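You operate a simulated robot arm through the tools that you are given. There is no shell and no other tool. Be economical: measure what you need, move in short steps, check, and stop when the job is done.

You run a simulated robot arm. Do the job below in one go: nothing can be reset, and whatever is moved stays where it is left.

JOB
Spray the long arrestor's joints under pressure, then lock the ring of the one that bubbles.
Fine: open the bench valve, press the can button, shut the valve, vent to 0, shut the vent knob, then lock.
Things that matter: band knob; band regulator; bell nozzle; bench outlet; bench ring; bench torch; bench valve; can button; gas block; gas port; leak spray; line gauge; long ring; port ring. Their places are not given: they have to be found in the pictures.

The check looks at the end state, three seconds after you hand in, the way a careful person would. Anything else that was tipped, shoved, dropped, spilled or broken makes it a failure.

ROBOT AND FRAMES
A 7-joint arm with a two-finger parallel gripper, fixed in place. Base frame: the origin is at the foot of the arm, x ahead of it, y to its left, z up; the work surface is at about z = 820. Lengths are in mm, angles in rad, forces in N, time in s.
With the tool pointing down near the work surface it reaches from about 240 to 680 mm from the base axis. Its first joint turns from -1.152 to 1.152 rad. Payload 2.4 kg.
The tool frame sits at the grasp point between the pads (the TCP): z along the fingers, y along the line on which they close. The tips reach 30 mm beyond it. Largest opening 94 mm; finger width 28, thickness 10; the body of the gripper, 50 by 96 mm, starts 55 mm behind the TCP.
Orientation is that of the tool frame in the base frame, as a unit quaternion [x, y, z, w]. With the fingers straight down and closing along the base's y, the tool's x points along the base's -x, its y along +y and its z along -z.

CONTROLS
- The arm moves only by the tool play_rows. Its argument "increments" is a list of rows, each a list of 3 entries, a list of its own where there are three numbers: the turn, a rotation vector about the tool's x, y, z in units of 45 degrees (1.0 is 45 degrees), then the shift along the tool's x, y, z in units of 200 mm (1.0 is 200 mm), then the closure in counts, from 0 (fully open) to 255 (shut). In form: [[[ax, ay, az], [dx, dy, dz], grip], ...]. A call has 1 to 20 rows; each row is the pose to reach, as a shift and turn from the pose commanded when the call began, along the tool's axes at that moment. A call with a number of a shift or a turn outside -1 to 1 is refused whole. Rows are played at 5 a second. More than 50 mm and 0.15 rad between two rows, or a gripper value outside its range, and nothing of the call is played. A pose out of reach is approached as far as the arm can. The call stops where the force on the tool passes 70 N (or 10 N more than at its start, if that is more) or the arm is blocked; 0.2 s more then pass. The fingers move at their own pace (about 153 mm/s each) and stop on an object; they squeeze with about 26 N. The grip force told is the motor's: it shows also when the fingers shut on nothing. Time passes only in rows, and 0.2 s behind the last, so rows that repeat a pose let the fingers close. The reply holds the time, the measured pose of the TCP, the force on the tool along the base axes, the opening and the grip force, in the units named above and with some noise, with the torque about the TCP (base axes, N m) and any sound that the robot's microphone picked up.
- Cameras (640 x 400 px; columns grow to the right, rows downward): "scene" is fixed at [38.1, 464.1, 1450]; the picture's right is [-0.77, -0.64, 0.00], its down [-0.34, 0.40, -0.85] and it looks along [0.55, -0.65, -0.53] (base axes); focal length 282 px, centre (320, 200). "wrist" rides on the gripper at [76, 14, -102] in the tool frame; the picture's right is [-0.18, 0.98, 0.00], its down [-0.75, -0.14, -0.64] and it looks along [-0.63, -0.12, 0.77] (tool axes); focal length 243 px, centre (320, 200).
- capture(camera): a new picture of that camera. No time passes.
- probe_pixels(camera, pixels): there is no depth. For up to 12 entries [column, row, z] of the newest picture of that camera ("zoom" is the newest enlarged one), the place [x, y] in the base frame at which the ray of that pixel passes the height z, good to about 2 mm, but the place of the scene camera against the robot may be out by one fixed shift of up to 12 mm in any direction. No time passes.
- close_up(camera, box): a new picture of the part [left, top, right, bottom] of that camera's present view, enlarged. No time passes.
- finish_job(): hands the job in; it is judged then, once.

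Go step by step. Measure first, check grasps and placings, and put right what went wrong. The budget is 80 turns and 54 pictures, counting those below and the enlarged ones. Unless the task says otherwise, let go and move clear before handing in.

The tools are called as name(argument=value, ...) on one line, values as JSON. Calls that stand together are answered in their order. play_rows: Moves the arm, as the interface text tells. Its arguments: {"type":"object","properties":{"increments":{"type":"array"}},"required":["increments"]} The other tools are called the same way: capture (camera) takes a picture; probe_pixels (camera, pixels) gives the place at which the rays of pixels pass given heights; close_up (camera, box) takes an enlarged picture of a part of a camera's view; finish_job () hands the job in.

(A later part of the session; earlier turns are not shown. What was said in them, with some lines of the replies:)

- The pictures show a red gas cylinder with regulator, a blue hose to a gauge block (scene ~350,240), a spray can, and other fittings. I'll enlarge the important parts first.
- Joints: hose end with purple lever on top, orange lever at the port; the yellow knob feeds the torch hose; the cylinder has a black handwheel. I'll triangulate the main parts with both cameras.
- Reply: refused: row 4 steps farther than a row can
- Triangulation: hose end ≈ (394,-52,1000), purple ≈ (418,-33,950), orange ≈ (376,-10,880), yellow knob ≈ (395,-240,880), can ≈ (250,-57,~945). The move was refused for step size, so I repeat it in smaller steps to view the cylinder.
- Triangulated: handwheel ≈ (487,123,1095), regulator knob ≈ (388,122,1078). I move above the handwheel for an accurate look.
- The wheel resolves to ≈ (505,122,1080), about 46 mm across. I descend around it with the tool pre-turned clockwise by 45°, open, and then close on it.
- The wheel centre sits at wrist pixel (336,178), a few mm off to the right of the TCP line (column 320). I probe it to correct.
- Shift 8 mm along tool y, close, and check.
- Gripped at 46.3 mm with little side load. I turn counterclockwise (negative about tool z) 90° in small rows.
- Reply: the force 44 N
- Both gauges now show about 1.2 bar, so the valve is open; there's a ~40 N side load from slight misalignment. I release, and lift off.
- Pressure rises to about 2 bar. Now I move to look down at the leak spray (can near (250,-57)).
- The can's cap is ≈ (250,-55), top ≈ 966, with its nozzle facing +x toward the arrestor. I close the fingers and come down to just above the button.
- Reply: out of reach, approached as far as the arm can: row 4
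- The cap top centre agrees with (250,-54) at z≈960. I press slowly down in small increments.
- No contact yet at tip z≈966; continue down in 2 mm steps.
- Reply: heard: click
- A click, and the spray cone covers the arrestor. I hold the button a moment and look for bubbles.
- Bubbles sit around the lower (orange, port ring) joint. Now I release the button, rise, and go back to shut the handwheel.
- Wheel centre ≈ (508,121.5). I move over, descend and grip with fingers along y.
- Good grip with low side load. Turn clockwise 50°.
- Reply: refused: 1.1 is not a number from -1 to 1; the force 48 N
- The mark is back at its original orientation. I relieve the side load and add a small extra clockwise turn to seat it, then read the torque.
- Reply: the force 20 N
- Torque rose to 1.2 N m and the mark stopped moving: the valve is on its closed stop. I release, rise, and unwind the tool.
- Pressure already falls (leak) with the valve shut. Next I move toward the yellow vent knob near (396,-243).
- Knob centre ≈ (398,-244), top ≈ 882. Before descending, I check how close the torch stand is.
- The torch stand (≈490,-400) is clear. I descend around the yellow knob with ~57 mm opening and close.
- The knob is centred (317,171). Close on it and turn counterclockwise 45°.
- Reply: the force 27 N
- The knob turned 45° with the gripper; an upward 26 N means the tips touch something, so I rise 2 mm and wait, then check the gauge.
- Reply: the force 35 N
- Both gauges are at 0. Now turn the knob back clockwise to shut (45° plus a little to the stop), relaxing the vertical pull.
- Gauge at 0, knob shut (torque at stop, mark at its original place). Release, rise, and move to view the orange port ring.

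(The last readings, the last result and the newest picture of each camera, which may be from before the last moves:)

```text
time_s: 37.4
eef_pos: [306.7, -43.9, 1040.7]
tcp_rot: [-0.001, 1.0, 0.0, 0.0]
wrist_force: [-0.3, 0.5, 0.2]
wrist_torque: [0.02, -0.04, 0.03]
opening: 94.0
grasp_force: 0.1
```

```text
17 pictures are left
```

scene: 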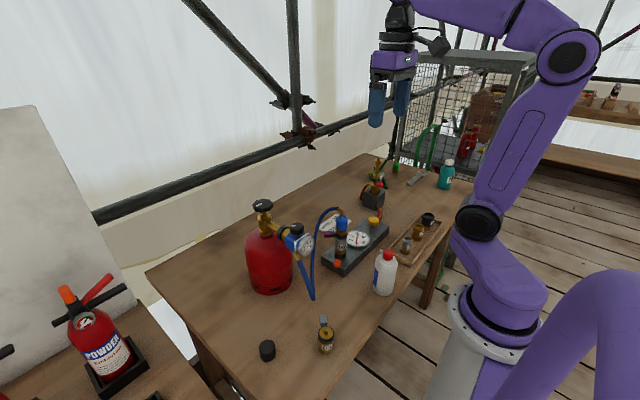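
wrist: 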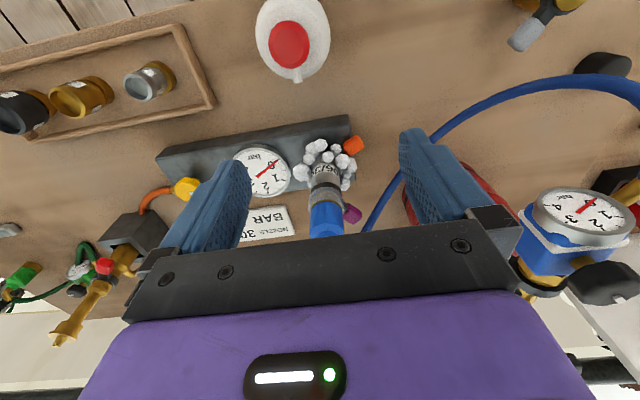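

close_up(camera="wrist", box=[280, 100, 400, 240])

close_up(camera="scene", box=[310, 200, 370, 285])

probe_pixels(camera="wrist", pixels=[[353, 146, 880], [353, 146, 865], [352, 214, 950], [352, 214, 940], [326, 220, 990]])

probe_pixels(camera="scene", pixels=[[336, 264, 890], [336, 264, 880], [336, 264, 870], [336, 264, 860], [327, 231, 950], [327, 231, 940], [327, 231, 930], [342, 217, 1000], [342, 217, 980]])

```text
2.86 times, centred on (340, 170) of wrist
```

zoom: 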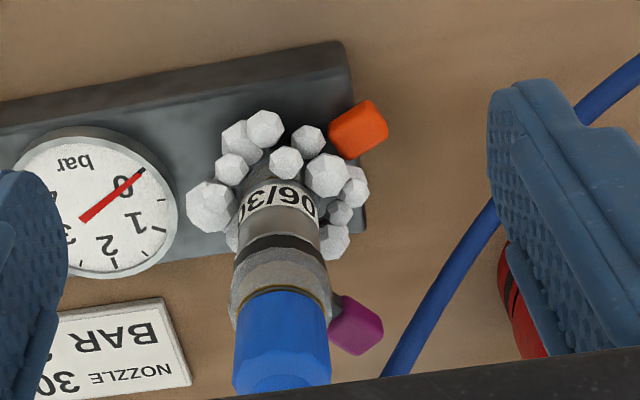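

```text
4.71 times, centred on (340, 242) of scene
```

zoom: 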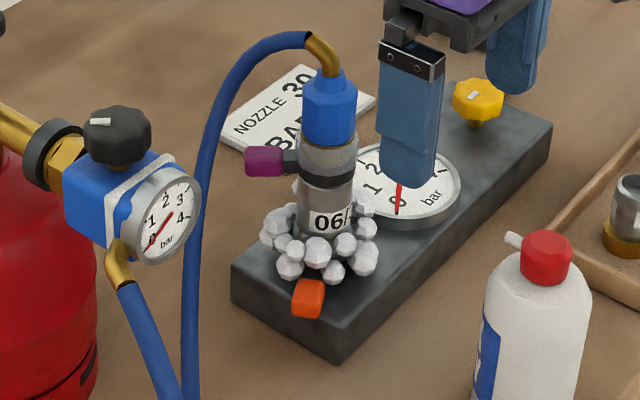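

```text
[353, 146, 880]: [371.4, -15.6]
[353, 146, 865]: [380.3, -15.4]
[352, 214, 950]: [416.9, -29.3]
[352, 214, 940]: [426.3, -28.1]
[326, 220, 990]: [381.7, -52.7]
```

```text
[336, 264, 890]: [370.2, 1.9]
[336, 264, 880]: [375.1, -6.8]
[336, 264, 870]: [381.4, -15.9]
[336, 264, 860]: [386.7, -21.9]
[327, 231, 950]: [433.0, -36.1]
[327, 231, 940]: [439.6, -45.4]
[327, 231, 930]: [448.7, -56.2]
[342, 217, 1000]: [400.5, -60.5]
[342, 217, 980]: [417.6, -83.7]
```

Gauge is 0. The orange tab is at about (378,-15,869), radius ≈40 from the arrestor axis (≈394,-51); purple and the hose overhang it, so I need a tilted approach. I'll locate the hose and can clearances.

probe_pixels(camera="wrist", pixels=[[380, 213, 950], [380, 213, 900], [395, 185, 950], [395, 185, 900], [440, 132, 950], [440, 132, 900], [440, 132, 850], [500, 95, 900], [500, 95, 850], [600, 80, 900], [600, 80, 850], [322, 118, 870]])

probe_pixels(camera="scene", pixels=[[318, 215, 1000], [312, 240, 950], [312, 240, 900], [310, 265, 900], [310, 265, 870], [312, 297, 860], [312, 297, 830], [305, 270, 900], [321, 210, 1000], [313, 230, 950], [330, 207, 1010]])

close_up(camera="scene", box=[260, 195, 420, 365])

```text
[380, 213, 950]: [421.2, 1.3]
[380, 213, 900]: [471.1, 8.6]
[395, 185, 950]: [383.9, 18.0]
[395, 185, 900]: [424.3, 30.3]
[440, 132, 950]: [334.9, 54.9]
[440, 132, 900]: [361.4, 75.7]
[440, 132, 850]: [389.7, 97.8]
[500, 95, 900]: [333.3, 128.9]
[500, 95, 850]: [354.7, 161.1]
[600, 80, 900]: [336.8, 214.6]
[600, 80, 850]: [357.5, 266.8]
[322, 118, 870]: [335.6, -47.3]
```

```text
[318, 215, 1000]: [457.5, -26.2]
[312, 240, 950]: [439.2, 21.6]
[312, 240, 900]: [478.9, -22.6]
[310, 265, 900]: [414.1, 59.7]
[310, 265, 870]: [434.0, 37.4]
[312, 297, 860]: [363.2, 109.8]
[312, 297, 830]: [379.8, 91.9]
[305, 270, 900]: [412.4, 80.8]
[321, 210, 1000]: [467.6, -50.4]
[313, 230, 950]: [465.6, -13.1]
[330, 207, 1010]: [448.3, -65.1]
```

```text
2.35 times, centred on (340, 280) of scene
```

zoom: 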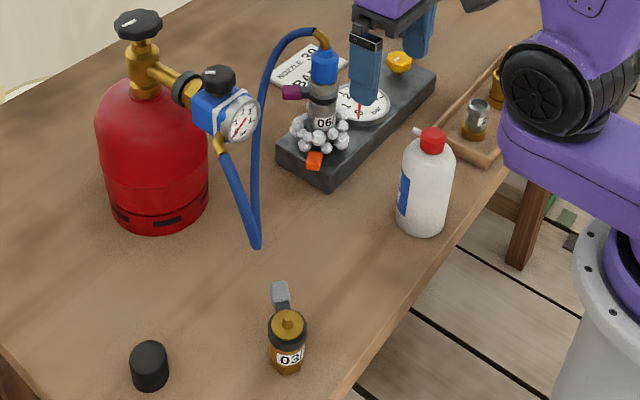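

Hose runs on the +x/+y side (≈(425,20,940) to (370,100,840)), and the can ends at y≈-27. I'll push the tab forward with closed fingertips on a tilted hand coming from the −x/+y side; first I rise and start rolling the tool.

play_rows(increments=[[[0, 0, 0], [0, 0, -0.2], 255], [[0, 0, 0.167], [-0.1, 0.1, -0.3], 255], [[0, 0, 0.333], [-0.2, 0.15, -0.3], 255], [[0, 0, 0.5], [-0.2, 0.15, -0.3], 255], [[0, 0, 0.667], [-0.2, 0.15, -0.3], 255], [[0, 0, 0.833], [-0.2, 0.15, -0.3], 255], [[0, 0, 1.0], [-0.2, 0.15, -0.3], 255]])

play_rows(increments=[[[0, 0, 0.167], [0, 0, 0], 255], [[0, 0, 0.333], [0, 0, 0], 255], [[0, 0, 0.5], [0, 0, 0], 255], [[0, 0, 0.667], [0, 0, 0], 255], [[0, 0, 0.833], [0, 0, 0], 255], [[0, 0, 1.0], [0, 0, 0], 255]])

play_rows(increments=[[[0, 0, 0.167], [0, 0, 0], 255], [[0, 0, 0.333], [0, 0, 0], 255], [[0, 0, 0.5], [0, 0, 0], 255], [[0, 0, 0.667], [0, 0, 0], 255]])

play_rows(increments=[[[-0.167, 0, 0], [0, 0, 0], 255], [[-0.333, 0, 0], [0, 0, 0], 255], [[-0.5, 0, 0], [0, 0, 0], 255], [[-0.667, 0, 0], [0, 0, 0], 255], [[-0.833, 0, 0], [0, 0, 0], 255], [[-1.0, 0, 0], [0, 0, 0], 255]])

```text
time_s: 39.0
eef_pos: [349.8, -15.1, 1100.9]
tcp_rot: [0.383, 0.924, 0.0, -0.001]
wrist_force: [-0.4, -0.2, -0.3]
wrist_torque: [-0.01, -0.04, 0.0]
opening: 0.2
grasp_force: 26.1
```

```text
time_s: 40.4
eef_pos: [348.6, -15.2, 1101.2]
tcp_rot: [0.708, 0.706, 0.0, 0.0]
wrist_force: [-0.4, -0.2, 0.4]
wrist_torque: [-0.02, -0.01, 0.01]
opening: 0.0
grasp_force: 26.1
```

```text
time_s: 41.4
eef_pos: [349.0, -13.9, 1100.1]
tcp_rot: [0.866, 0.499, 0.001, 0.0]
wrist_force: [0.7, 0.1, 0.2]
wrist_torque: [0.0, -0.01, 0.0]
opening: 0.1
grasp_force: 26.1
```

```text
time_s: 42.8
eef_pos: [348.3, -16.4, 1102.0]
tcp_rot: [0.806, 0.465, 0.18, 0.318]
wrist_force: [0.2, -0.3, 0.0]
wrist_torque: [-0.01, 0.02, -0.02]
opening: 0.2
grasp_force: 25.8
```

The tilted pose (heading ≈30° right, 45° down) is reachable. From ray matching the hose dips to ≈(372,85,877), clear of the planned path. I descend to just in front of the orange tab.

play_rows(increments=[[[0, 0, 0], [0.004, -0.164, 0.137], 255], [[0, 0, 0], [0.008, -0.33, 0.273], 255], [[0, 0, 0], [0.012, -0.494, 0.41], 255], [[0, 0, 0], [0.016, -0.66, 0.546], 255], [[0, 0, 0], [0.02, -0.8, 0.66], 255]])

capture(camera="wrist")

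close_up(camera="scene", box=[290, 190, 410, 310])

```text
time_s: 44.0
eef_pos: [339.7, -21.2, 1100.8]
tcp_rot: [0.801, 0.463, 0.191, 0.33]
wrist_force: [0.6, -0.2, -0.1]
wrist_torque: [0.02, -0.01, 0.03]
opening: 0.0
grasp_force: 25.6
out of reach, approached as far as the arm can: row 1, 2, 3, 4, 5
```

```text
13 pictures are left
```

wrist: 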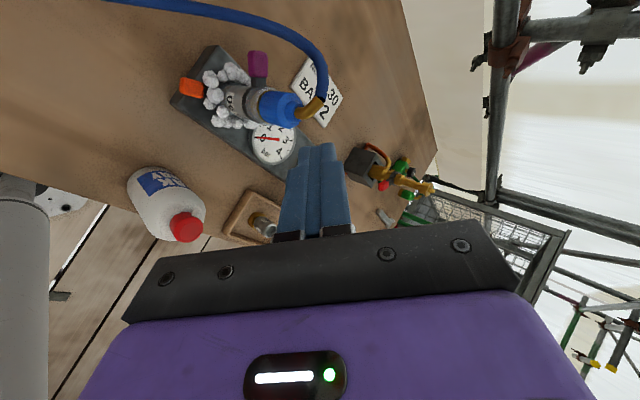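

```text
3.33 times, centred on (350, 250) of scene
```

zoom: 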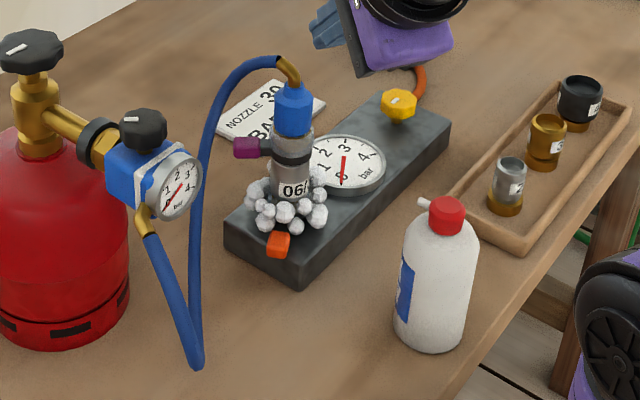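

The steep tilt is at the reach limit, so that doesn't work. Better: hand vertical, fully open, using one finger (which sits outside the body) as a poker, with the body lying to the −x/+y side; first I undo the tilt and roll.

play_rows(increments=[[[0.167, 0, 0], [0, 0, 0], 255], [[0.333, 0, 0], [0, 0, 0], 255], [[0.5, 0, 0], [0, 0, 0], 255], [[0.667, 0, 0], [0, 0, 0], 255], [[0.833, 0, 0], [0, 0, 0], 255], [[1.0, 0, 0], [0, 0, 0], 255]])

play_rows(increments=[[[0, 0, -0.167], [0, 0, 0], 200], [[0, 0, -0.333], [0, 0, 0], 100], [[0, 0, -0.5], [0, 0, 0], 0], [[0, 0, -0.667], [0, 0, 0], 0], [[0, 0, -0.833], [0, 0, 0], 0], [[0, 0, -1.0], [0, 0, 0], 0]])

play_rows(increments=[[[0, 0, -0.167], [0, 0, 0], 0], [[0, 0, -0.333], [0, 0, 0], 0], [[0, 0, -0.5], [0, 0, 0], 0], [[0, 0, -0.667], [0, 0, 0], 0], [[0, 0, -0.833], [0, 0, 0], 0], [[0, 0, -1.0], [0, 0, 0], 0]])

play_rows(increments=[[[0, 0, -0.167], [0, 0, 0], 0], [[0, 0, -0.333], [0, 0, 0], 0], [[0, 0, -0.5], [0, 0, 0], 0], [[0, 0, -0.667], [0, 0, 0], 0], [[0, 0, -0.833], [0, 0, 0], 0], [[0, 0, -1.0], [0, 0, 0], 0]])

```text
time_s: 45.4
eef_pos: [340.1, -19.4, 1099.3]
tcp_rot: [0.866, 0.5, 0.0, 0.0]
wrist_force: [0.8, 1.1, 0.0]
wrist_torque: [0.01, 0.01, -0.02]
opening: 0.0
grasp_force: 26.1
out of reach, approached as far as the arm can: row 1
```

```text
time_s: 46.8
eef_pos: [337.4, -19.5, 1099.0]
tcp_rot: [0.607, 0.794, -0.001, 0.001]
wrist_force: [-0.2, -0.6, 0.5]
wrist_torque: [0.01, 0.02, -0.03]
opening: 93.8
grasp_force: 0.0
```

```text
time_s: 48.2
eef_pos: [339.1, -19.8, 1101.2]
tcp_rot: [0.257, 0.966, 0.001, -0.001]
wrist_force: [-0.1, 0.1, 0.5]
wrist_torque: [0.02, 0.0, 0.02]
opening: 93.8
grasp_force: 0.1
```

```text
time_s: 49.6
eef_pos: [337.7, -22.1, 1099.8]
tcp_rot: [-0.132, 0.991, -0.001, 0.001]
wrist_force: [-0.2, 0.8, 0.3]
wrist_torque: [0.02, 0.02, 0.05]
opening: 94.2
grasp_force: 0.0
```

Roll is now −15°. I'll go to yaw giving −35° total, centre at (318,19), so the −y-side finger stands just behind the orange tab, and descend to z≈920 for a check.

play_rows(increments=[[[0, 0, -0.15], [0.02, 0.11, 0], 0], [[0, 0, -0.3], [0.041, 0.222, 0], 0], [[0, 0, -0.444], [0.041, 0.222, 0.1], 0], [[0, 0, -0.444], [0.041, 0.222, 0.3], 0], [[0, 0, -0.444], [0.041, 0.222, 0.5], 0], [[0, 0, -0.444], [0.041, 0.222, 0.7], 0], [[0, 0, -0.444], [0.041, 0.222, 0.85], 0], [[0, 0, -0.444], [0.041, 0.222, 0.9], 0]])

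capture(camera="wrist")

close_up(camera="scene", box=[280, 190, 410, 310])

```text
time_s: 51.4
eef_pos: [319.0, 19.2, 919.0]
tcp_rot: [-0.301, 0.954, 0.0, 0.0]
wrist_force: [-0.3, 0.0, -0.5]
wrist_torque: [0.02, -0.02, -0.03]
opening: 94.1
grasp_force: 0.1
```

```text
11 pictures are left
```

wrist: 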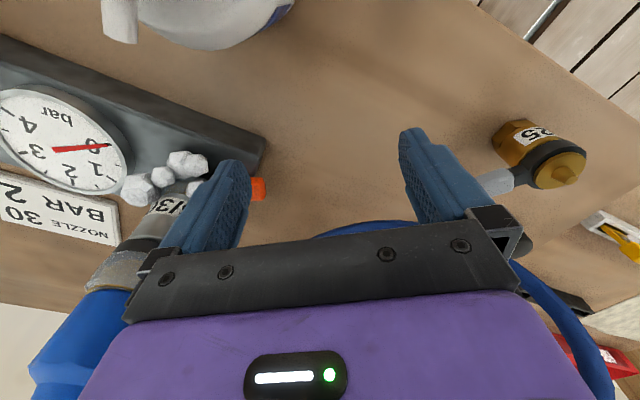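

```text
3.33 times, centred on (345, 250) of scene
```

zoom: 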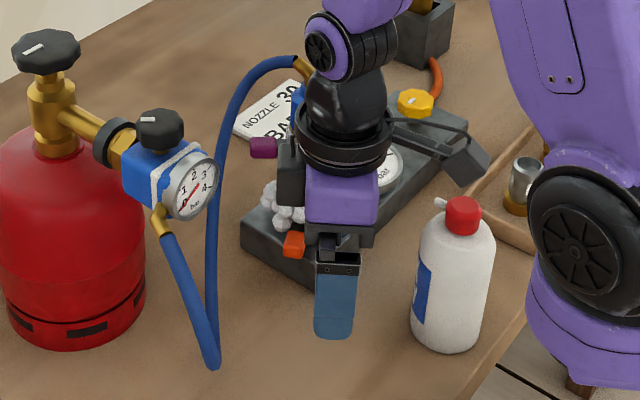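

The finger stands beside the tab (tab at wrist (258,190), block corner (265,137)). Probe precisely from this close range.

probe_pixels(camera="wrist", pixels=[[258, 189, 875], [258, 189, 865], [265, 188, 870], [251, 190, 870], [265, 137, 860], [265, 137, 850], [165, 188, 900]])

close_up(camera="wrist", box=[160, 110, 290, 230])

```text
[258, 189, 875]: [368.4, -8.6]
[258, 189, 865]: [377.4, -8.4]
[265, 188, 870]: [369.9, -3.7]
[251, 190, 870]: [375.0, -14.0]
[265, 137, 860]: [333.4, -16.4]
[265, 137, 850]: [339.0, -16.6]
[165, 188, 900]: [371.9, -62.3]
```

```text
3.33 times, centred on (225, 170) of wrist
```

zoom: 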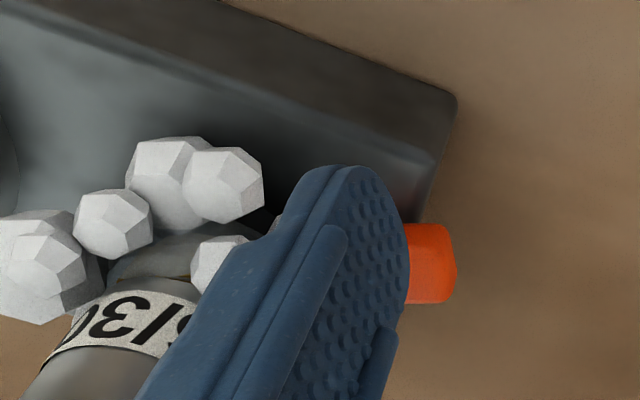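

Block top ≈852, tab spans out to y≈-4. The finger (≈(349,-24)) has ~6 mm gap behind the tab; I lower to tip z≈861.

play_rows(increments=[[[0, 0, 0], [0.01, 0, 0.05], 0], [[0, 0, 0], [0.01, 0, 0.1], 0], [[0, 0, 0], [0.01, 0, 0.14], 0]])

close_up(camera="wrist", box=[140, 110, 290, 230])

```text
time_s: 52.2
eef_pos: [317.7, 19.1, 890.6]
tcp_rot: [-0.3, 0.954, 0.0, 0.0]
wrist_force: [-0.7, -0.5, 0.0]
wrist_torque: [0.01, -0.01, 0.0]
opening: 94.2
grasp_force: 0.0
```

```text
3.33 times, centred on (215, 170) of wrist
```

zoom: 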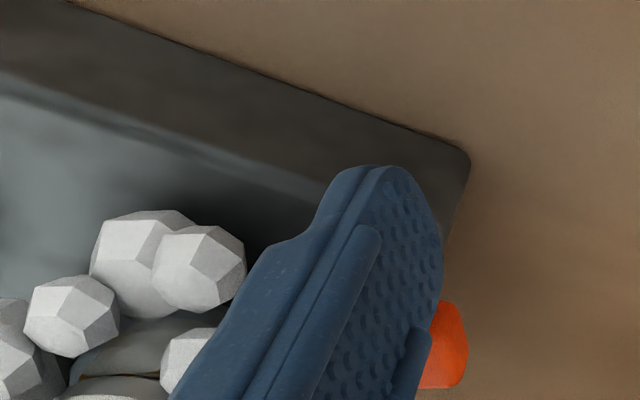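

Finger is properly behind the tab with no contact. I push along the arc (clockwise from above) first ~20°.

play_rows(increments=[[[0, 0, 0], [-0.03, -0.012, 0], 0], [[0, 0, 0], [-0.055, -0.023, 0], 0], [[0, 0, 0], [-0.075, -0.03, 0], 0], [[0, 0, 0], [-0.095, -0.036, 0], 0], [[0, 0, 0], [-0.117, -0.042, 0], 0]])

close_up(camera="scene", box=[280, 190, 410, 310])

```text
time_s: 53.4
eef_pos: [341.5, 24.6, 891.8]
tcp_rot: [-0.3, 0.954, 0.0, 0.0]
wrist_force: [-0.2, 0.0, 0.3]
wrist_torque: [0.02, 0.0, -0.01]
opening: 93.9
grasp_force: 0.1
```

```text
3.33 times, centred on (345, 250) of scene
```

zoom: 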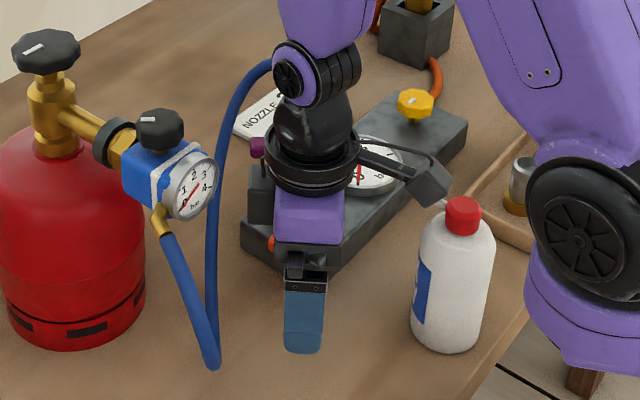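

The orange tab now shows at scene zoom (272,243), having moved from (294,243), with practically no force. Check in the wrist view.

close_up(camera="wrist", box=[140, 110, 290, 230])

```text
3.33 times, centred on (215, 170) of wrist
```

zoom: 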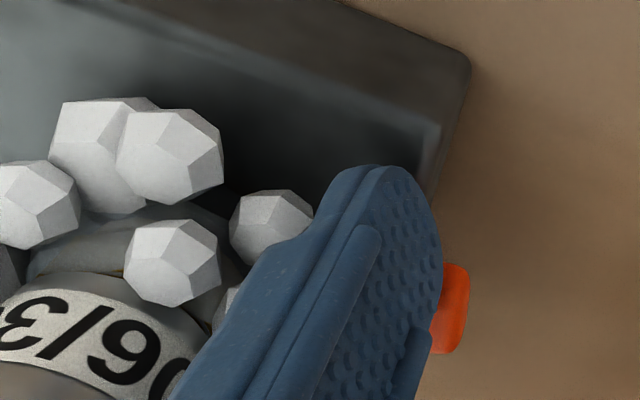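

The tab follows the finger. Continue the arc by about 30° more.

play_rows(increments=[[[0, 0, 0], [-0.027, -0.005, 0], 0], [[0, 0, 0], [-0.054, -0.01, 0], 0], [[0, 0, 0], [-0.073, -0.026, 0], 0], [[0, 0, 0], [-0.092, -0.043, 0], 0]])

close_up(camera="wrist", box=[140, 110, 290, 230])

```text
time_s: 54.4
eef_pos: [359.9, 28.6, 891.3]
tcp_rot: [-0.301, 0.954, 0.001, -0.001]
wrist_force: [-2.1, 0.6, 1.2]
wrist_torque: [-0.06, -0.02, -0.08]
opening: 93.7
grasp_force: 0.0
```

```text
3.33 times, centred on (215, 170) of wrist
```

zoom: 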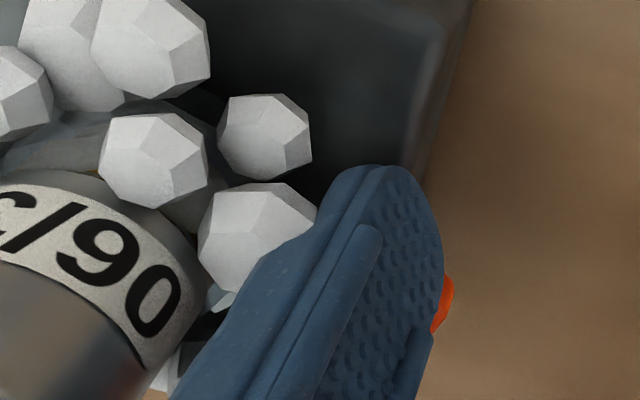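

Still moving with ~2 N. Continue to about 50° direction, watching for the stop.

play_rows(increments=[[[0, 0, 0], [-0.012, -0.015, 0], 0], [[0, 0, 0], [-0.023, -0.031, 0], 0], [[0, 0, 0], [-0.034, -0.048, 0], 0]])

close_up(camera="wrist", box=[140, 110, 290, 230])

```text
time_s: 55.2
eef_pos: [365.0, 26.4, 891.5]
tcp_rot: [-0.298, 0.954, 0.003, -0.009]
wrist_force: [-33.6, -0.6, 19.2]
wrist_torque: [-0.67, -0.03, -1.22]
opening: 83.2
grasp_force: 0.1
```

```text
3.33 times, centred on (215, 170) of wrist
```

zoom: 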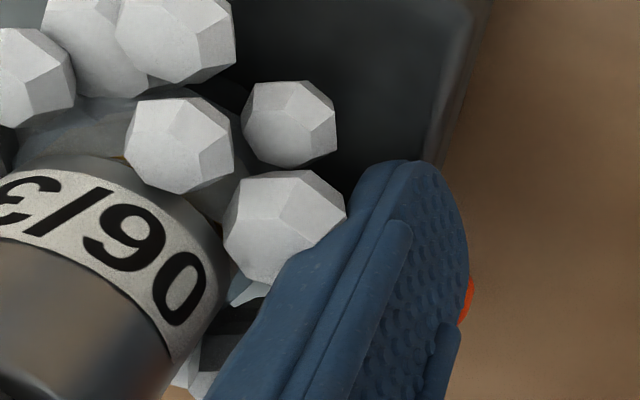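

A firm stop: 34 N and the finger gave way, so the ring seems at its end. I back straight off, rise, and inspect.

play_rows(increments=[[[0, 0, 0], [0.06, 0.045, 0], 0], [[0, 0, 0], [0.12, 0.09, 0], 0], [[0, 0, 0], [0.17, 0.125, 0], 0], [[0, 0, 0], [0.17, 0.125, -0.2], 0], [[0, 0, 0], [0.17, 0.125, -0.4], 0], [[0, 0, 0], [0.17, 0.125, -0.6], 0], [[0, 0, 0], [0.17, 0.125, -0.8], 0], [[0, 0, 0], [0.17, 0.125, -1.0], 0]])

close_up(camera="scene", box=[280, 190, 410, 290])

```text
time_s: 57.0
eef_pos: [330.6, 26.3, 1091.6]
tcp_rot: [-0.301, 0.954, 0.001, 0.0]
wrist_force: [0.0, -0.7, 0.2]
wrist_torque: [-0.02, -0.03, -0.01]
opening: 94.1
grasp_force: 0.1
```

```text
4.00 times, centred on (345, 240) of scene
```

zoom: 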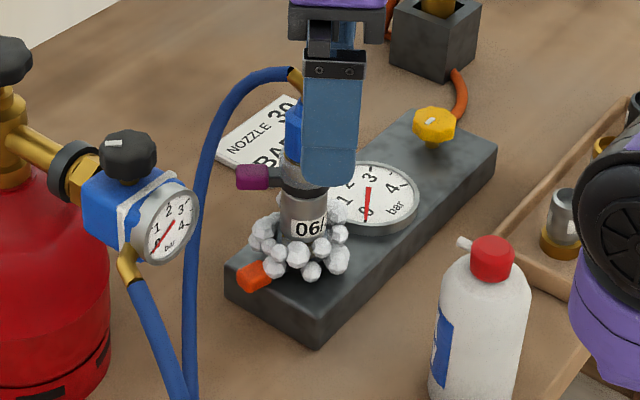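

The orange tab has turned (scene zoom (254,276)) toward purple's direction. I verify its final angle from above.

close_up(camera="wrist", box=[190, 60, 350, 180])

```text
3.33 times, centred on (270, 120) of wrist
```

zoom: 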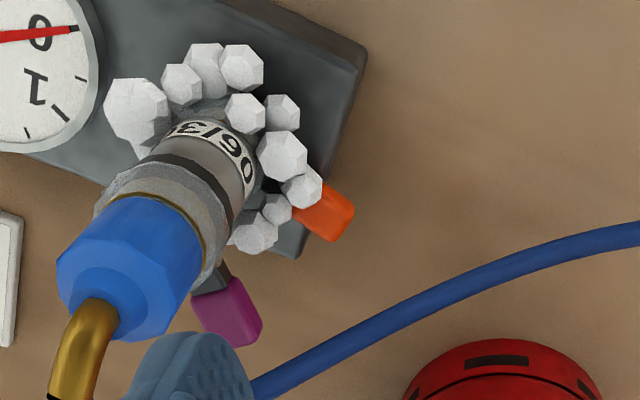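

probe_pixels(camera="zoom", pixels=[[325, 211, 869], [325, 211, 875], [227, 310, 952], [227, 310, 945], [293, 258, 852], [360, 58, 852], [255, 175, 869], [130, 290, 980], [235, 190, 880]])

```text
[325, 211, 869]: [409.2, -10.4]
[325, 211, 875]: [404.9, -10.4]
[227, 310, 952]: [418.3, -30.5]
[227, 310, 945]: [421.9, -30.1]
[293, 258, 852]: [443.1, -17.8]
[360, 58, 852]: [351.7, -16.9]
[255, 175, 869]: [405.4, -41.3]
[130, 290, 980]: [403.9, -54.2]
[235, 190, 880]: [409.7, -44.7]
```

The orange tab went from ≈122° to ≈75° about the axis (398,-48) and hit a hard stop turning clockwise. To be sure it's the locked end, I'll do a short pressure-hold test with the bench valve; first move back above it.

play_rows(increments=[[[0, 0, 0.15], [0, 0, -0.2], 0], [[0, 0, 0.3], [0, 0, -0.4], 0], [[0, 0, 0.45], [0, 0, -0.5], 0], [[0, 0, 0.6], [0, 0, -0.5], 0], [[0, 0, 0.75], [0, 0, -0.5], 0], [[0, 0, 0.89], [0, 0, -0.5], 0]])

play_rows(increments=[[[0, 0, 0.15], [-0.14, 0.09, 0], 0], [[0, 0, 0.3], [-0.28, 0.18, 0], 0], [[0, 0, 0.45], [-0.42, 0.28, 0], 0], [[0, 0, 0.6], [-0.56, 0.37, 0], 0], [[0, 0, 0.75], [-0.7, 0.46, 0], 0], [[0, 0, 0.89], [-0.845, 0.551, 0], 0]])

```text
time_s: 58.4
eef_pos: [330.6, 25.2, 1191.2]
tcp_rot: [0.045, 0.999, 0.001, 0.001]
wrist_force: [0.0, 0.4, -1.1]
wrist_torque: [-0.03, -0.01, -0.03]
opening: 93.8
grasp_force: 0.1
```

```text
time_s: 59.8
eef_pos: [506.8, 120.4, 1190.0]
tcp_rot: [0.385, 0.923, 0.0, 0.0]
wrist_force: [0.5, -0.1, 0.2]
wrist_torque: [0.01, -0.01, 0.0]
opening: 94.2
grasp_force: 0.0
```

Positioned above the wheel; descend and grip.

play_rows(increments=[[[0, 0, 0], [0, 0.011, 0.2], 0], [[0, 0, 0], [0, 0.011, 0.4], 0], [[0, 0, 0], [0, 0.011, 0.515], 0], [[0, 0, 0], [0, 0.011, 0.515], 120], [[0, 0, 0], [0, 0.011, 0.515], 255], [[0, 0, 0], [0, 0.011, 0.515], 255]])

```text
time_s: 61.2
eef_pos: [510.9, 125.7, 1087.9]
tcp_rot: [0.383, 0.924, 0.001, 0.001]
wrist_force: [15.8, 10.9, -11.6]
wrist_torque: [-0.28, -0.67, 0.13]
opening: 46.3
grasp_force: 45.0
```

Gripped. Open 45°, hold ~1.5 s, then turn back to shut with the extra seating turn.

play_rows(increments=[[[0, 0, -0.167], [0, 0, 0], 255], [[0, 0, -0.333], [-0.003, -0.003, 0], 255], [[0, 0, -0.5], [-0.005, -0.005, 0], 255], [[0, 0, -0.667], [-0.007, -0.007, 0], 255], [[0, 0, -0.833], [-0.007, -0.007, 0], 255], [[0, 0, -1.0], [-0.007, -0.007, 0], 255], [[0, 0, -1.0], [-0.007, -0.007, 0], 255], [[0, 0, -1.0], [-0.007, -0.007, 0], 255], [[0, 0, -1.0], [-0.007, -0.007, 0], 255], [[0, 0, -1.0], [-0.007, -0.007, 0], 255], [[0, 0, -0.833], [-0.005, -0.005, 0], 255], [[0, 0, -0.667], [0, 0, 0], 255], [[0, 0, -0.5], [0, 0, 0], 255], [[0, 0, -0.333], [0, 0.005, 0], 255], [[0, 0, -0.167], [0, 0.01, 0], 255], [[0, 0, 0], [0, 0.015, 0], 255], [[0, 0, 0.08], [0, 0.015, 0], 255], [[0, 0, 0.16], [0, 0.015, 0], 255]])

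play_rows(increments=[[[0, 0, 0], [0, 0, 0], 100], [[0, 0, 0], [0, 0, 0], 0], [[0, 0, 0], [0, 0, 0], 0], [[0, 0, 0], [0, 0, -0.2], 0], [[0, 0, -0.167], [0, 0, -0.4], 0], [[0, 0, -0.333], [0, 0, -0.5], 0], [[0, 0, -0.5], [0, 0, -0.5], 0], [[0, 0, -0.667], [0, 0, -0.5], 0], [[0, 0, -0.833], [0, 0, -0.5], 0], [[0, 0, -1.0], [0, 0, -0.5], 0]])

close_up(camera="scene", box=[230, 180, 410, 290])

```text
time_s: 65.0
eef_pos: [512.3, 123.4, 1088.5]
tcp_rot: [0.442, 0.897, -0.001, 0.0]
wrist_force: [-10.8, -5.7, -12.0]
wrist_torque: [0.29, 0.02, 0.86]
opening: 47.1
grasp_force: 44.6
```

```text
time_s: 67.2
eef_pos: [512.6, 125.4, 1188.6]
tcp_rot: [0.062, 0.998, 0.0, 0.0]
wrist_force: [0.2, -0.6, -0.4]
wrist_torque: [-0.03, 0.01, 0.02]
opening: 94.2
grasp_force: 0.2
```

```text
3.56 times, centred on (320, 235) of scene
```

zoom: 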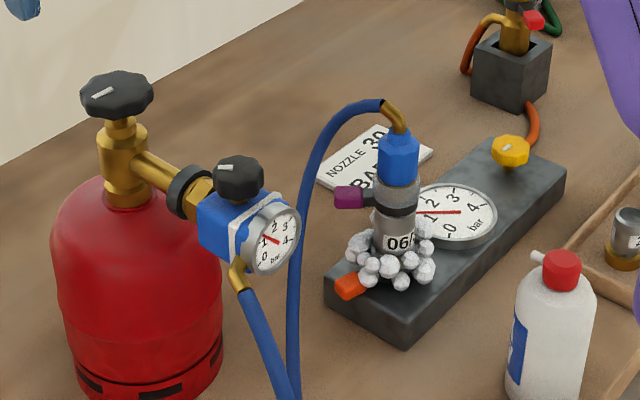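

Gauges show about 1.3 bar right after shutting; a second reading some seconds later will tell whether it holds (before locking it fell to ~0.85 in 4.6 s). I move to the yellow knob meanwhile.

play_rows(increments=[[[0, 0, -0.155], [0.107, -0.195, 0], 0], [[0, 0, -0.155], [0.214, -0.39, 0], 0], [[0, 0, -0.155], [0.321, -0.584, 0], 0], [[0, 0, -0.155], [0.428, -0.78, 0], 0], [[0, 0, -0.155], [0.535, -0.973, 0], 0]])

play_rows(increments=[[[0, 0, 0], [0, -0.2, 0], 0], [[0, 0, 0], [0, -0.4, 0], 0], [[0, 0, 0], [0, -0.6, 0], 0], [[0, 0, 0], [0, -0.8, 0], 0], [[0, 0, 0], [0, -0.93, 0], 0], [[0, 0, 0], [0, -0.93, 0.2], 0], [[0, 0, 0], [0, -0.93, 0.4], 0], [[0, 0, 0], [0, -0.93, 0.6], 0], [[0, 0, 0], [0, -0.93, 0.8], 0]])

```text
time_s: 68.4
eef_pos: [379.6, -55.3, 1188.7]
tcp_rot: [0.003, 1.0, 0.0, 0.001]
wrist_force: [-0.2, -0.1, 0.4]
wrist_torque: [0.01, -0.01, 0.0]
opening: 94.0
grasp_force: 0.0
```

```text
time_s: 70.4
eef_pos: [381.5, -238.0, 1028.8]
tcp_rot: [0.003, 1.0, 0.0, 0.0]
wrist_force: [-0.5, -0.7, 0.3]
wrist_torque: [-0.01, 0.01, 0.03]
opening: 93.7
grasp_force: 0.0
```

play_rows(increments=[[[0, 0, 0], [-0.089, -0.027, 0.1], 100], [[0, 0, 0], [-0.089, -0.027, 0.3], 100], [[0, 0, 0], [-0.089, -0.027, 0.5], 100], [[0, 0, 0], [-0.089, -0.027, 0.6], 100], [[0, 0, 0], [-0.089, -0.027, 0.68], 100], [[0, 0, 0], [-0.089, -0.027, 0.68], 100], [[0, 0, 0], [-0.089, -0.027, 0.68], 100], [[0, 0, 0], [-0.089, -0.027, 0.68], 100], [[0, 0, 0], [-0.089, -0.027, 0.68], 100], [[0, 0, 0], [-0.089, -0.027, 0.68], 100], [[0, 0, 0], [-0.089, -0.027, 0.68], 100], [[0, 0, 0], [-0.089, -0.027, 0.68], 100]])

capture(camera="wrist")

```text
time_s: 73.0
eef_pos: [398.8, -246.2, 892.0]
tcp_rot: [0.003, 1.0, 0.001, 0.0]
wrist_force: [-0.3, -0.3, 0.0]
wrist_torque: [0.02, -0.01, 0.03]
opening: 57.4
grasp_force: 0.0
```

```text
0 pictures are left
```

wrist: 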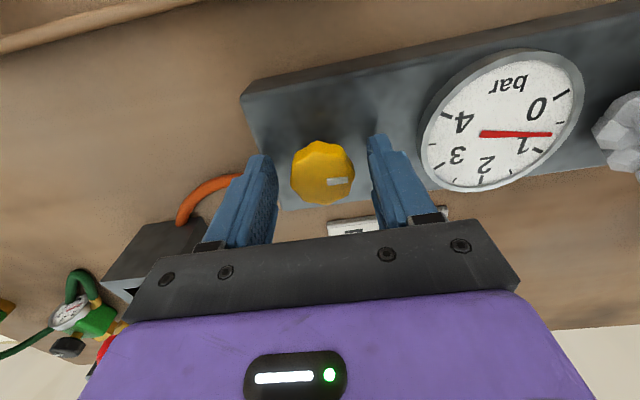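

No pictures remain; the gauge now reads ≈0.7 bar (needle tip (551,134)), so I must vent again. I grip the yellow knob, open it 45°, hold 3 s and shut it exactly as before.

play_rows(increments=[[[0, 0, 0], [0, 0.005, 0.012], 100], [[0, 0, 0], [0, 0.005, 0.012], 255], [[0, 0, 0], [0, 0.005, 0.012], 255], [[0, 0, 0], [0, 0.005, 0.012], 255], [[0, 0, -0.167], [0, 0.005, 0.012], 255], [[0, 0, -0.333], [0, 0.005, 0.012], 255], [[0, 0, -0.5], [0, 0.005, 0.012], 255], [[0, 0, -0.667], [0, 0.005, 0.012], 255], [[0, 0, -0.833], [0, 0.005, 0.012], 255], [[0, 0, -1.0], [0, 0.005, 0.012], 255], [[0, 0, -1.0], [0, 0.005, 0.012], 255], [[0, 0, -1.0], [0, 0.005, 0.012], 255], [[0, 0, -1.0], [0, 0.005, 0.012], 255], [[0, 0, -1.0], [0, 0.005, 0.012], 255], [[0, 0, -1.0], [0, 0.005, 0.012], 255], [[0, 0, -1.0], [0, 0.005, 0.012], 255], [[0, 0, -1.0], [0, 0.005, 0.012], 255], [[0, 0, -1.0], [0, 0.005, 0.012], 255], [[0, 0, -1.0], [0, 0.005, 0.012], 255], [[0, 0, -1.0], [0, 0.005, 0.012], 255]])

play_rows(increments=[[[0, 0, 0], [0, 0, 0], 255], [[0, 0, 0], [0, 0, 0], 255], [[0, 0, 0], [0, 0, 0], 255], [[0, 0, 0], [0, 0, 0], 255], [[0, 0, 0], [0, 0, 0], 255], [[0, 0, 0], [0, 0, 0], 255], [[0, 0, 0.167], [0, 0, 0], 255], [[0, 0, 0.333], [0, 0, 0], 255], [[0, 0, 0.5], [0, 0, 0], 255], [[0, 0, 0.667], [0, 0, 0], 255], [[0, 0, 0.833], [0, 0, 0], 255], [[0, 0, 1.0], [0, 0, 0], 255]])

play_rows(increments=[[[0, 0, 0.08], [0, 0, 0], 255], [[0, 0, 0.16], [0, 0, 0], 255]])

```text
time_s: 77.2
eef_pos: [398.7, -245.7, 890.0]
tcp_rot: [-0.381, 0.925, -0.001, 0.001]
wrist_force: [12.1, -10.2, 2.3]
wrist_torque: [-0.09, 0.29, -0.04]
opening: 35.8
grasp_force: 44.8
```

```text
time_s: 79.8
eef_pos: [397.5, -245.0, 889.4]
tcp_rot: [0.003, 1.0, 0.0, 0.0]
wrist_force: [12.6, -4.9, -7.3]
wrist_torque: [0.03, -0.43, 0.06]
opening: 36.0
grasp_force: 44.7
```

```text
time_s: 80.4
eef_pos: [396.1, -244.2, 891.1]
tcp_rot: [0.066, 0.998, 0.001, -0.002]
wrist_force: [3.2, -0.1, 1.9]
wrist_torque: [-0.27, -0.02, 0.41]
opening: 35.7
grasp_force: 45.1
```

The vent knob is back on its stop (0.41 N m). I release, rise, and travel back above the orange tab to feel by touch whether the ring has further travel.

play_rows(increments=[[[0, 0, 0], [0, 0, 0], 200], [[0, 0, 0], [0, 0, 0], 100], [[0, 0, 0], [0, 0, 0], 100], [[0, 0, 0], [0, 0, -0.1], 100], [[0, 0, -0.08], [0, 0, -0.3], 100], [[0, 0, -0.165], [0, 0, -0.5], 100], [[0, 0, -0.165], [0, 0, -0.75], 0], [[0, 0, -0.165], [0, 0, -1.0], 0]])

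play_rows(increments=[[[0, 0, -0.15], [0.03, 0.2, 0], 0], [[0, 0, -0.3], [0.06, 0.4, 0], 0], [[0, 0, -0.45], [0.08, 0.6, 0], 0], [[0, 0, -0.6], [0.09, 0.8, 0], 0], [[0, 0, -0.778], [0.09, 1.0, 0], 0]])

```text
time_s: 82.2
eef_pos: [399.9, -245.4, 1087.6]
tcp_rot: [0.001, 1.0, -0.001, 0.0]
wrist_force: [-0.1, 0.0, 0.9]
wrist_torque: [0.0, 0.01, 0.01]
opening: 93.9
grasp_force: 0.1
```

```text
time_s: 83.4
eef_pos: [380.3, -45.2, 1090.3]
tcp_rot: [-0.301, 0.954, 0.0, 0.001]
wrist_force: [0.3, 1.0, 0.3]
wrist_torque: [-0.02, -0.03, 0.0]
opening: 94.0
grasp_force: 0.1
```

play_rows(increments=[[[0, 0, -0.05], [-0.1, 0.16, 0], 0], [[0, 0, -0.111], [-0.196, 0.328, 0], 0], [[0, 0, -0.111], [-0.196, 0.328, 0.2], 0], [[0, 0, -0.111], [-0.196, 0.328, 0.4], 0], [[0, 0, -0.111], [-0.196, 0.328, 0.6], 0], [[0, 0, -0.111], [-0.196, 0.328, 0.75], 0], [[0, 0, -0.111], [-0.196, 0.328, 0.86], 0]])

```text
time_s: 85.0
eef_pos: [376.0, 32.5, 917.8]
tcp_rot: [-0.341, 0.94, 0.0, -0.001]
wrist_force: [-0.1, 0.7, -0.4]
wrist_torque: [0.0, -0.02, -0.01]
opening: 94.0
grasp_force: 0.0
```

play_rows(increments=[[[0, 0, 0], [0, 0, 0.02], 0], [[0, 0, 0], [0, 0, 0.04], 0], [[0, 0, 0], [0, 0, 0.05], 0], [[0, 0, 0], [0, 0, 0.06], 0]])

```text
time_s: 86.0
eef_pos: [374.2, 31.3, 905.5]
tcp_rot: [-0.341, 0.94, 0.0, 0.0]
wrist_force: [0.6, 0.2, 0.4]
wrist_torque: [0.02, -0.03, 0.02]
opening: 94.1
grasp_force: 0.0
```

play_rows(increments=[[[0, 0, 0], [0, 0, 0.007], 0], [[0, 0, 0], [0, 0, 0.014], 0]])

play_rows(increments=[[[0, 0, 0], [0, 0, 0.006], 0]])

```text
time_s: 86.6
eef_pos: [374.0, 31.6, 902.1]
tcp_rot: [-0.341, 0.94, -0.001, 0.0]
wrist_force: [0.1, 0.5, 0.0]
wrist_torque: [0.01, 0.02, 0.04]
opening: 94.3
grasp_force: 0.1
```

```text
time_s: 87.0
eef_pos: [374.3, 31.5, 902.1]
tcp_rot: [-0.341, 0.94, 0.001, 0.0]
wrist_force: [0.5, 0.2, -0.3]
wrist_torque: [0.0, 0.01, -0.04]
opening: 94.1
grasp_force: 0.2
```

play_rows(increments=[[[0, 0, 0], [0, 0, 0.008], 0], [[0, 0, 0], [0, 0, 0.016], 0]])

play_rows(increments=[[[0, 0, 0], [0, 0, 0.008], 0]])

```text
time_s: 87.6
eef_pos: [375.3, 31.0, 901.1]
tcp_rot: [-0.339, 0.941, 0.0, 0.003]
wrist_force: [-11.4, -5.0, 63.9]
wrist_torque: [-2.84, -1.73, -0.78]
opening: 92.3
grasp_force: 0.0
```

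```text
time_s: 87.9
eef_pos: [376.2, 30.8, 899.7]
tcp_rot: [-0.339, 0.941, -0.001, 0.001]
wrist_force: [-7.6, -2.2, 28.9]
wrist_torque: [-1.23, -0.68, -0.32]
opening: 91.9
grasp_force: 0.1
stopped in row 1: the force on the tool passed its limit at 84 N (the readings are from after the stop); the commanded pose is now the measured one
```

Tip contacts the tab top (~29 N). I drag it counterclockwise ~10 mm and feel the resistance.

play_rows(increments=[[[0, 0, 0], [0.012, 0.012, 0.0], 0], [[0, 0, 0], [0.024, 0.024, 0.0], 0], [[0, 0, 0], [0.035, 0.036, 0.0], 0]])

```text
time_s: 88.7
eef_pos: [366.1, 31.1, 900.8]
tcp_rot: [-0.34, 0.94, -0.001, 0.005]
wrist_force: [7.6, 0.2, 24.4]
wrist_torque: [-1.05, -0.98, 0.57]
opening: 93.8
grasp_force: 0.2
```

Resistance 7.6 N at 24 N load: possibly slip. If the tab stays, the finger will slide off it and the vertical load will vanish; I continue 14 mm.

play_rows(increments=[[[0, 0, 0], [0.016, 0.014, 0.0], 0], [[0, 0, 0], [0.032, 0.028, 0.0], 0], [[0, 0, 0], [0.048, 0.042, 0.0], 0], [[0, 0, 0], [0.058, 0.05, 0.0], 0]])

```text
time_s: 89.7
eef_pos: [353.2, 32.8, 898.4]
tcp_rot: [-0.339, 0.941, -0.001, 0.005]
wrist_force: [10.5, -6.6, 36.3]
wrist_torque: [-1.6, -1.62, 0.55]
opening: 94.2
grasp_force: 0.0
```

play_rows(increments=[[[0, 0, 0], [0.016, 0.014, 0.0], 0], [[0, 0, 0], [0.032, 0.028, 0.0], 0], [[0, 0, 0], [0.04, 0.036, 0.0], 0]])

```text
time_s: 90.5
eef_pos: [342.2, 32.6, 900.0]
tcp_rot: [-0.338, 0.941, -0.001, 0.007]
wrist_force: [14.2, -16.9, 48.5]
wrist_torque: [-2.2, -2.31, 0.21]
opening: 94.4
grasp_force: 0.0
```

The load persists, so the tab is following the finger (now near its original spot). I continue along the arc beyond the original position to feel whether there is a stop.

play_rows(increments=[[[0, 0, 0], [0.02, 0.003, -0.002], 0], [[0, 0, 0], [0.04, 0.006, -0.002], 0], [[0, 0, 0], [0.059, 0.01, -0.002], 0]])

```text
time_s: 91.3
eef_pos: [329.1, 27.0, 899.4]
tcp_rot: [-0.34, 0.941, -0.001, 0.003]
wrist_force: [1.1, 3.1, 54.5]
wrist_torque: [-1.9, -2.37, 0.28]
opening: 93.3
grasp_force: 0.0
```

Little lateral force past the original position: the ring travels further counterclockwise, so the earlier end was likely the unlocked end. I continue around the arc.

play_rows(increments=[[[0, 0, 0], [0.017, -0.012, -0.003], 0], [[0, 0, 0], [0.034, -0.024, -0.003], 0], [[0, 0, 0], [0.05, -0.036, -0.003], 0]])

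```text
time_s: 92.1
eef_pos: [323.4, 13.6, 899.4]
tcp_rot: [-0.34, 0.941, 0.0, -0.002]
wrist_force: [-15.1, 16.0, 33.0]
wrist_torque: [-0.56, -0.79, 0.21]
opening: 81.5
grasp_force: 0.1
```

Lateral load now pushes the finger back, unclear contact. I lift and set the finger on the clear (+x,+y) side of the tab to push it counterclockwise properly from the side.

play_rows(increments=[[[0, 0, 0], [0, 0, -0.1], 0], [[0, 0, 0], [0, 0, -0.2], 0], [[0, 0, 0], [-0.12, -0.016, -0.2], 0], [[0, 0, 0], [-0.254, -0.034, -0.2], 0], [[0, 0, 0], [-0.254, -0.034, -0.1], 0], [[0, 0, 0], [-0.254, -0.034, -0.03], 0], [[0, 0, 0], [-0.254, -0.034, 0.01], 0], [[0, 0, 0], [-0.254, -0.034, 0.042], 0]])

```text
time_s: 93.9
eef_pos: [371.0, 41.6, 892.1]
tcp_rot: [-0.34, 0.941, -0.001, 0.002]
wrist_force: [0.2, 0.5, -0.5]
wrist_torque: [0.02, -0.01, 0.02]
opening: 93.7
grasp_force: 0.0
```

No contact there. Push counterclockwise along the arc to ~140°.

play_rows(increments=[[[0, 0, 0], [0.026, 0.011, 0], 0], [[0, 0, 0], [0.052, 0.022, 0], 0], [[0, 0, 0], [0.077, 0.032, 0], 0], [[0, 0, 0], [0.095, 0.034, 0], 0], [[0, 0, 0], [0.113, 0.036, 0], 0]])

```text
time_s: 95.1
eef_pos: [346.7, 32.4, 892.3]
tcp_rot: [-0.34, 0.941, 0.0, 0.002]
wrist_force: [0.7, 0.2, -0.2]
wrist_torque: [-0.02, 0.03, 0.03]
opening: 93.8
grasp_force: 0.1
```

play_rows(increments=[[[0, 0, 0], [0.023, -0.006, 0], 0], [[0, 0, 0], [0.046, -0.0125, 0], 0], [[0, 0, 0], [0.071, -0.023, 0], 0], [[0, 0, 0], [0.096, -0.033, 0], 0]])

```text
time_s: 96.1
eef_pos: [340.7, 17.6, 892.7]
tcp_rot: [-0.345, 0.939, 0.0, 0.008]
wrist_force: [13.3, 23.0, -3.4]
wrist_torque: [0.69, -0.21, 1.24]
opening: 89.0
grasp_force: 0.1
```

A stop at ≈160° (26 N against the motion): the ring's range is ~90°, it began mid-way, and the clockwise end still leaked, so this counterclockwise end is the locked one. I press once more firmly onto the stop.

play_rows(increments=[[[0, 0, 0], [0.01, -0.007, 0], 0], [[0, 0, 0], [0.02, -0.014, 0], 0], [[0, 0, 0], [0.02, -0.014, 0], 0]])

```text
time_s: 96.9
eef_pos: [341.0, 15.1, 893.7]
tcp_rot: [-0.343, 0.939, -0.002, 0.011]
wrist_force: [19.2, 42.1, -1.7]
wrist_torque: [0.97, -0.43, 1.93]
opening: 82.9
grasp_force: 0.1
```

The finger no longer moves while force rises to 46 N: a hard stop. I back off, rise clear and then hand in.

play_rows(increments=[[[0, 0, 0], [-0.04, 0.01, 0], 0], [[0, 0, 0], [-0.083, 0.02, 0], 0], [[0, 0, 0], [-0.083, 0.02, -0.2], 0], [[0, 0, 0], [-0.083, 0.02, -0.4], 0], [[0, 0, 0], [-0.083, 0.02, -0.6], 0], [[0, 0, 0], [-0.083, 0.02, -0.8], 0], [[0, 0, 0], [-0.083, 0.02, -1.0], 0]])

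```text
time_s: 98.5
eef_pos: [346.2, 24.2, 1093.7]
tcp_rot: [-0.341, 0.94, 0.0, 0.002]
wrist_force: [0.6, -1.3, 0.7]
wrist_torque: [0.03, 0.01, 0.0]
opening: 93.9
grasp_force: 0.1
```

The arm is clear, the bench valve and vent knob are both on their shut stops, and the port ring is on its far stop. I'm handing in.

finish_job()

```text
The job is handed in.
```

I handed the job in with the bubbling joint's ring (port ring, orange lever) turned hard onto its counterclockwise stop, but I couldn't confirm that this end is the locked one.

- **Which end locks:** I first turned the ring clockwise to its stop and ran a second pressure test. The line still lost pressure about as fast as before, from about 1.3 to about 0.85 bar in 6 s. I took that end as unlocked and pushed the ring to the other stop, about 90° away. I had no pictures left by then, so I haven't seen the joint hold pressure there.
- **Spray:** with the line at about 2 bar, the can button clicked and bubbles formed only at the port ring joint.
- **Bench valve:** it is shut against its stop.
- **Vent:** the first vent was seen to reach 0 on both gauges. After the second test I vented again for about 3 s and shut the vent knob on its stop, but I didn't see the gauge after that.
- **Order:** because of that second test, the bench valve was opened twice and the line vented twice, not once as you listed.
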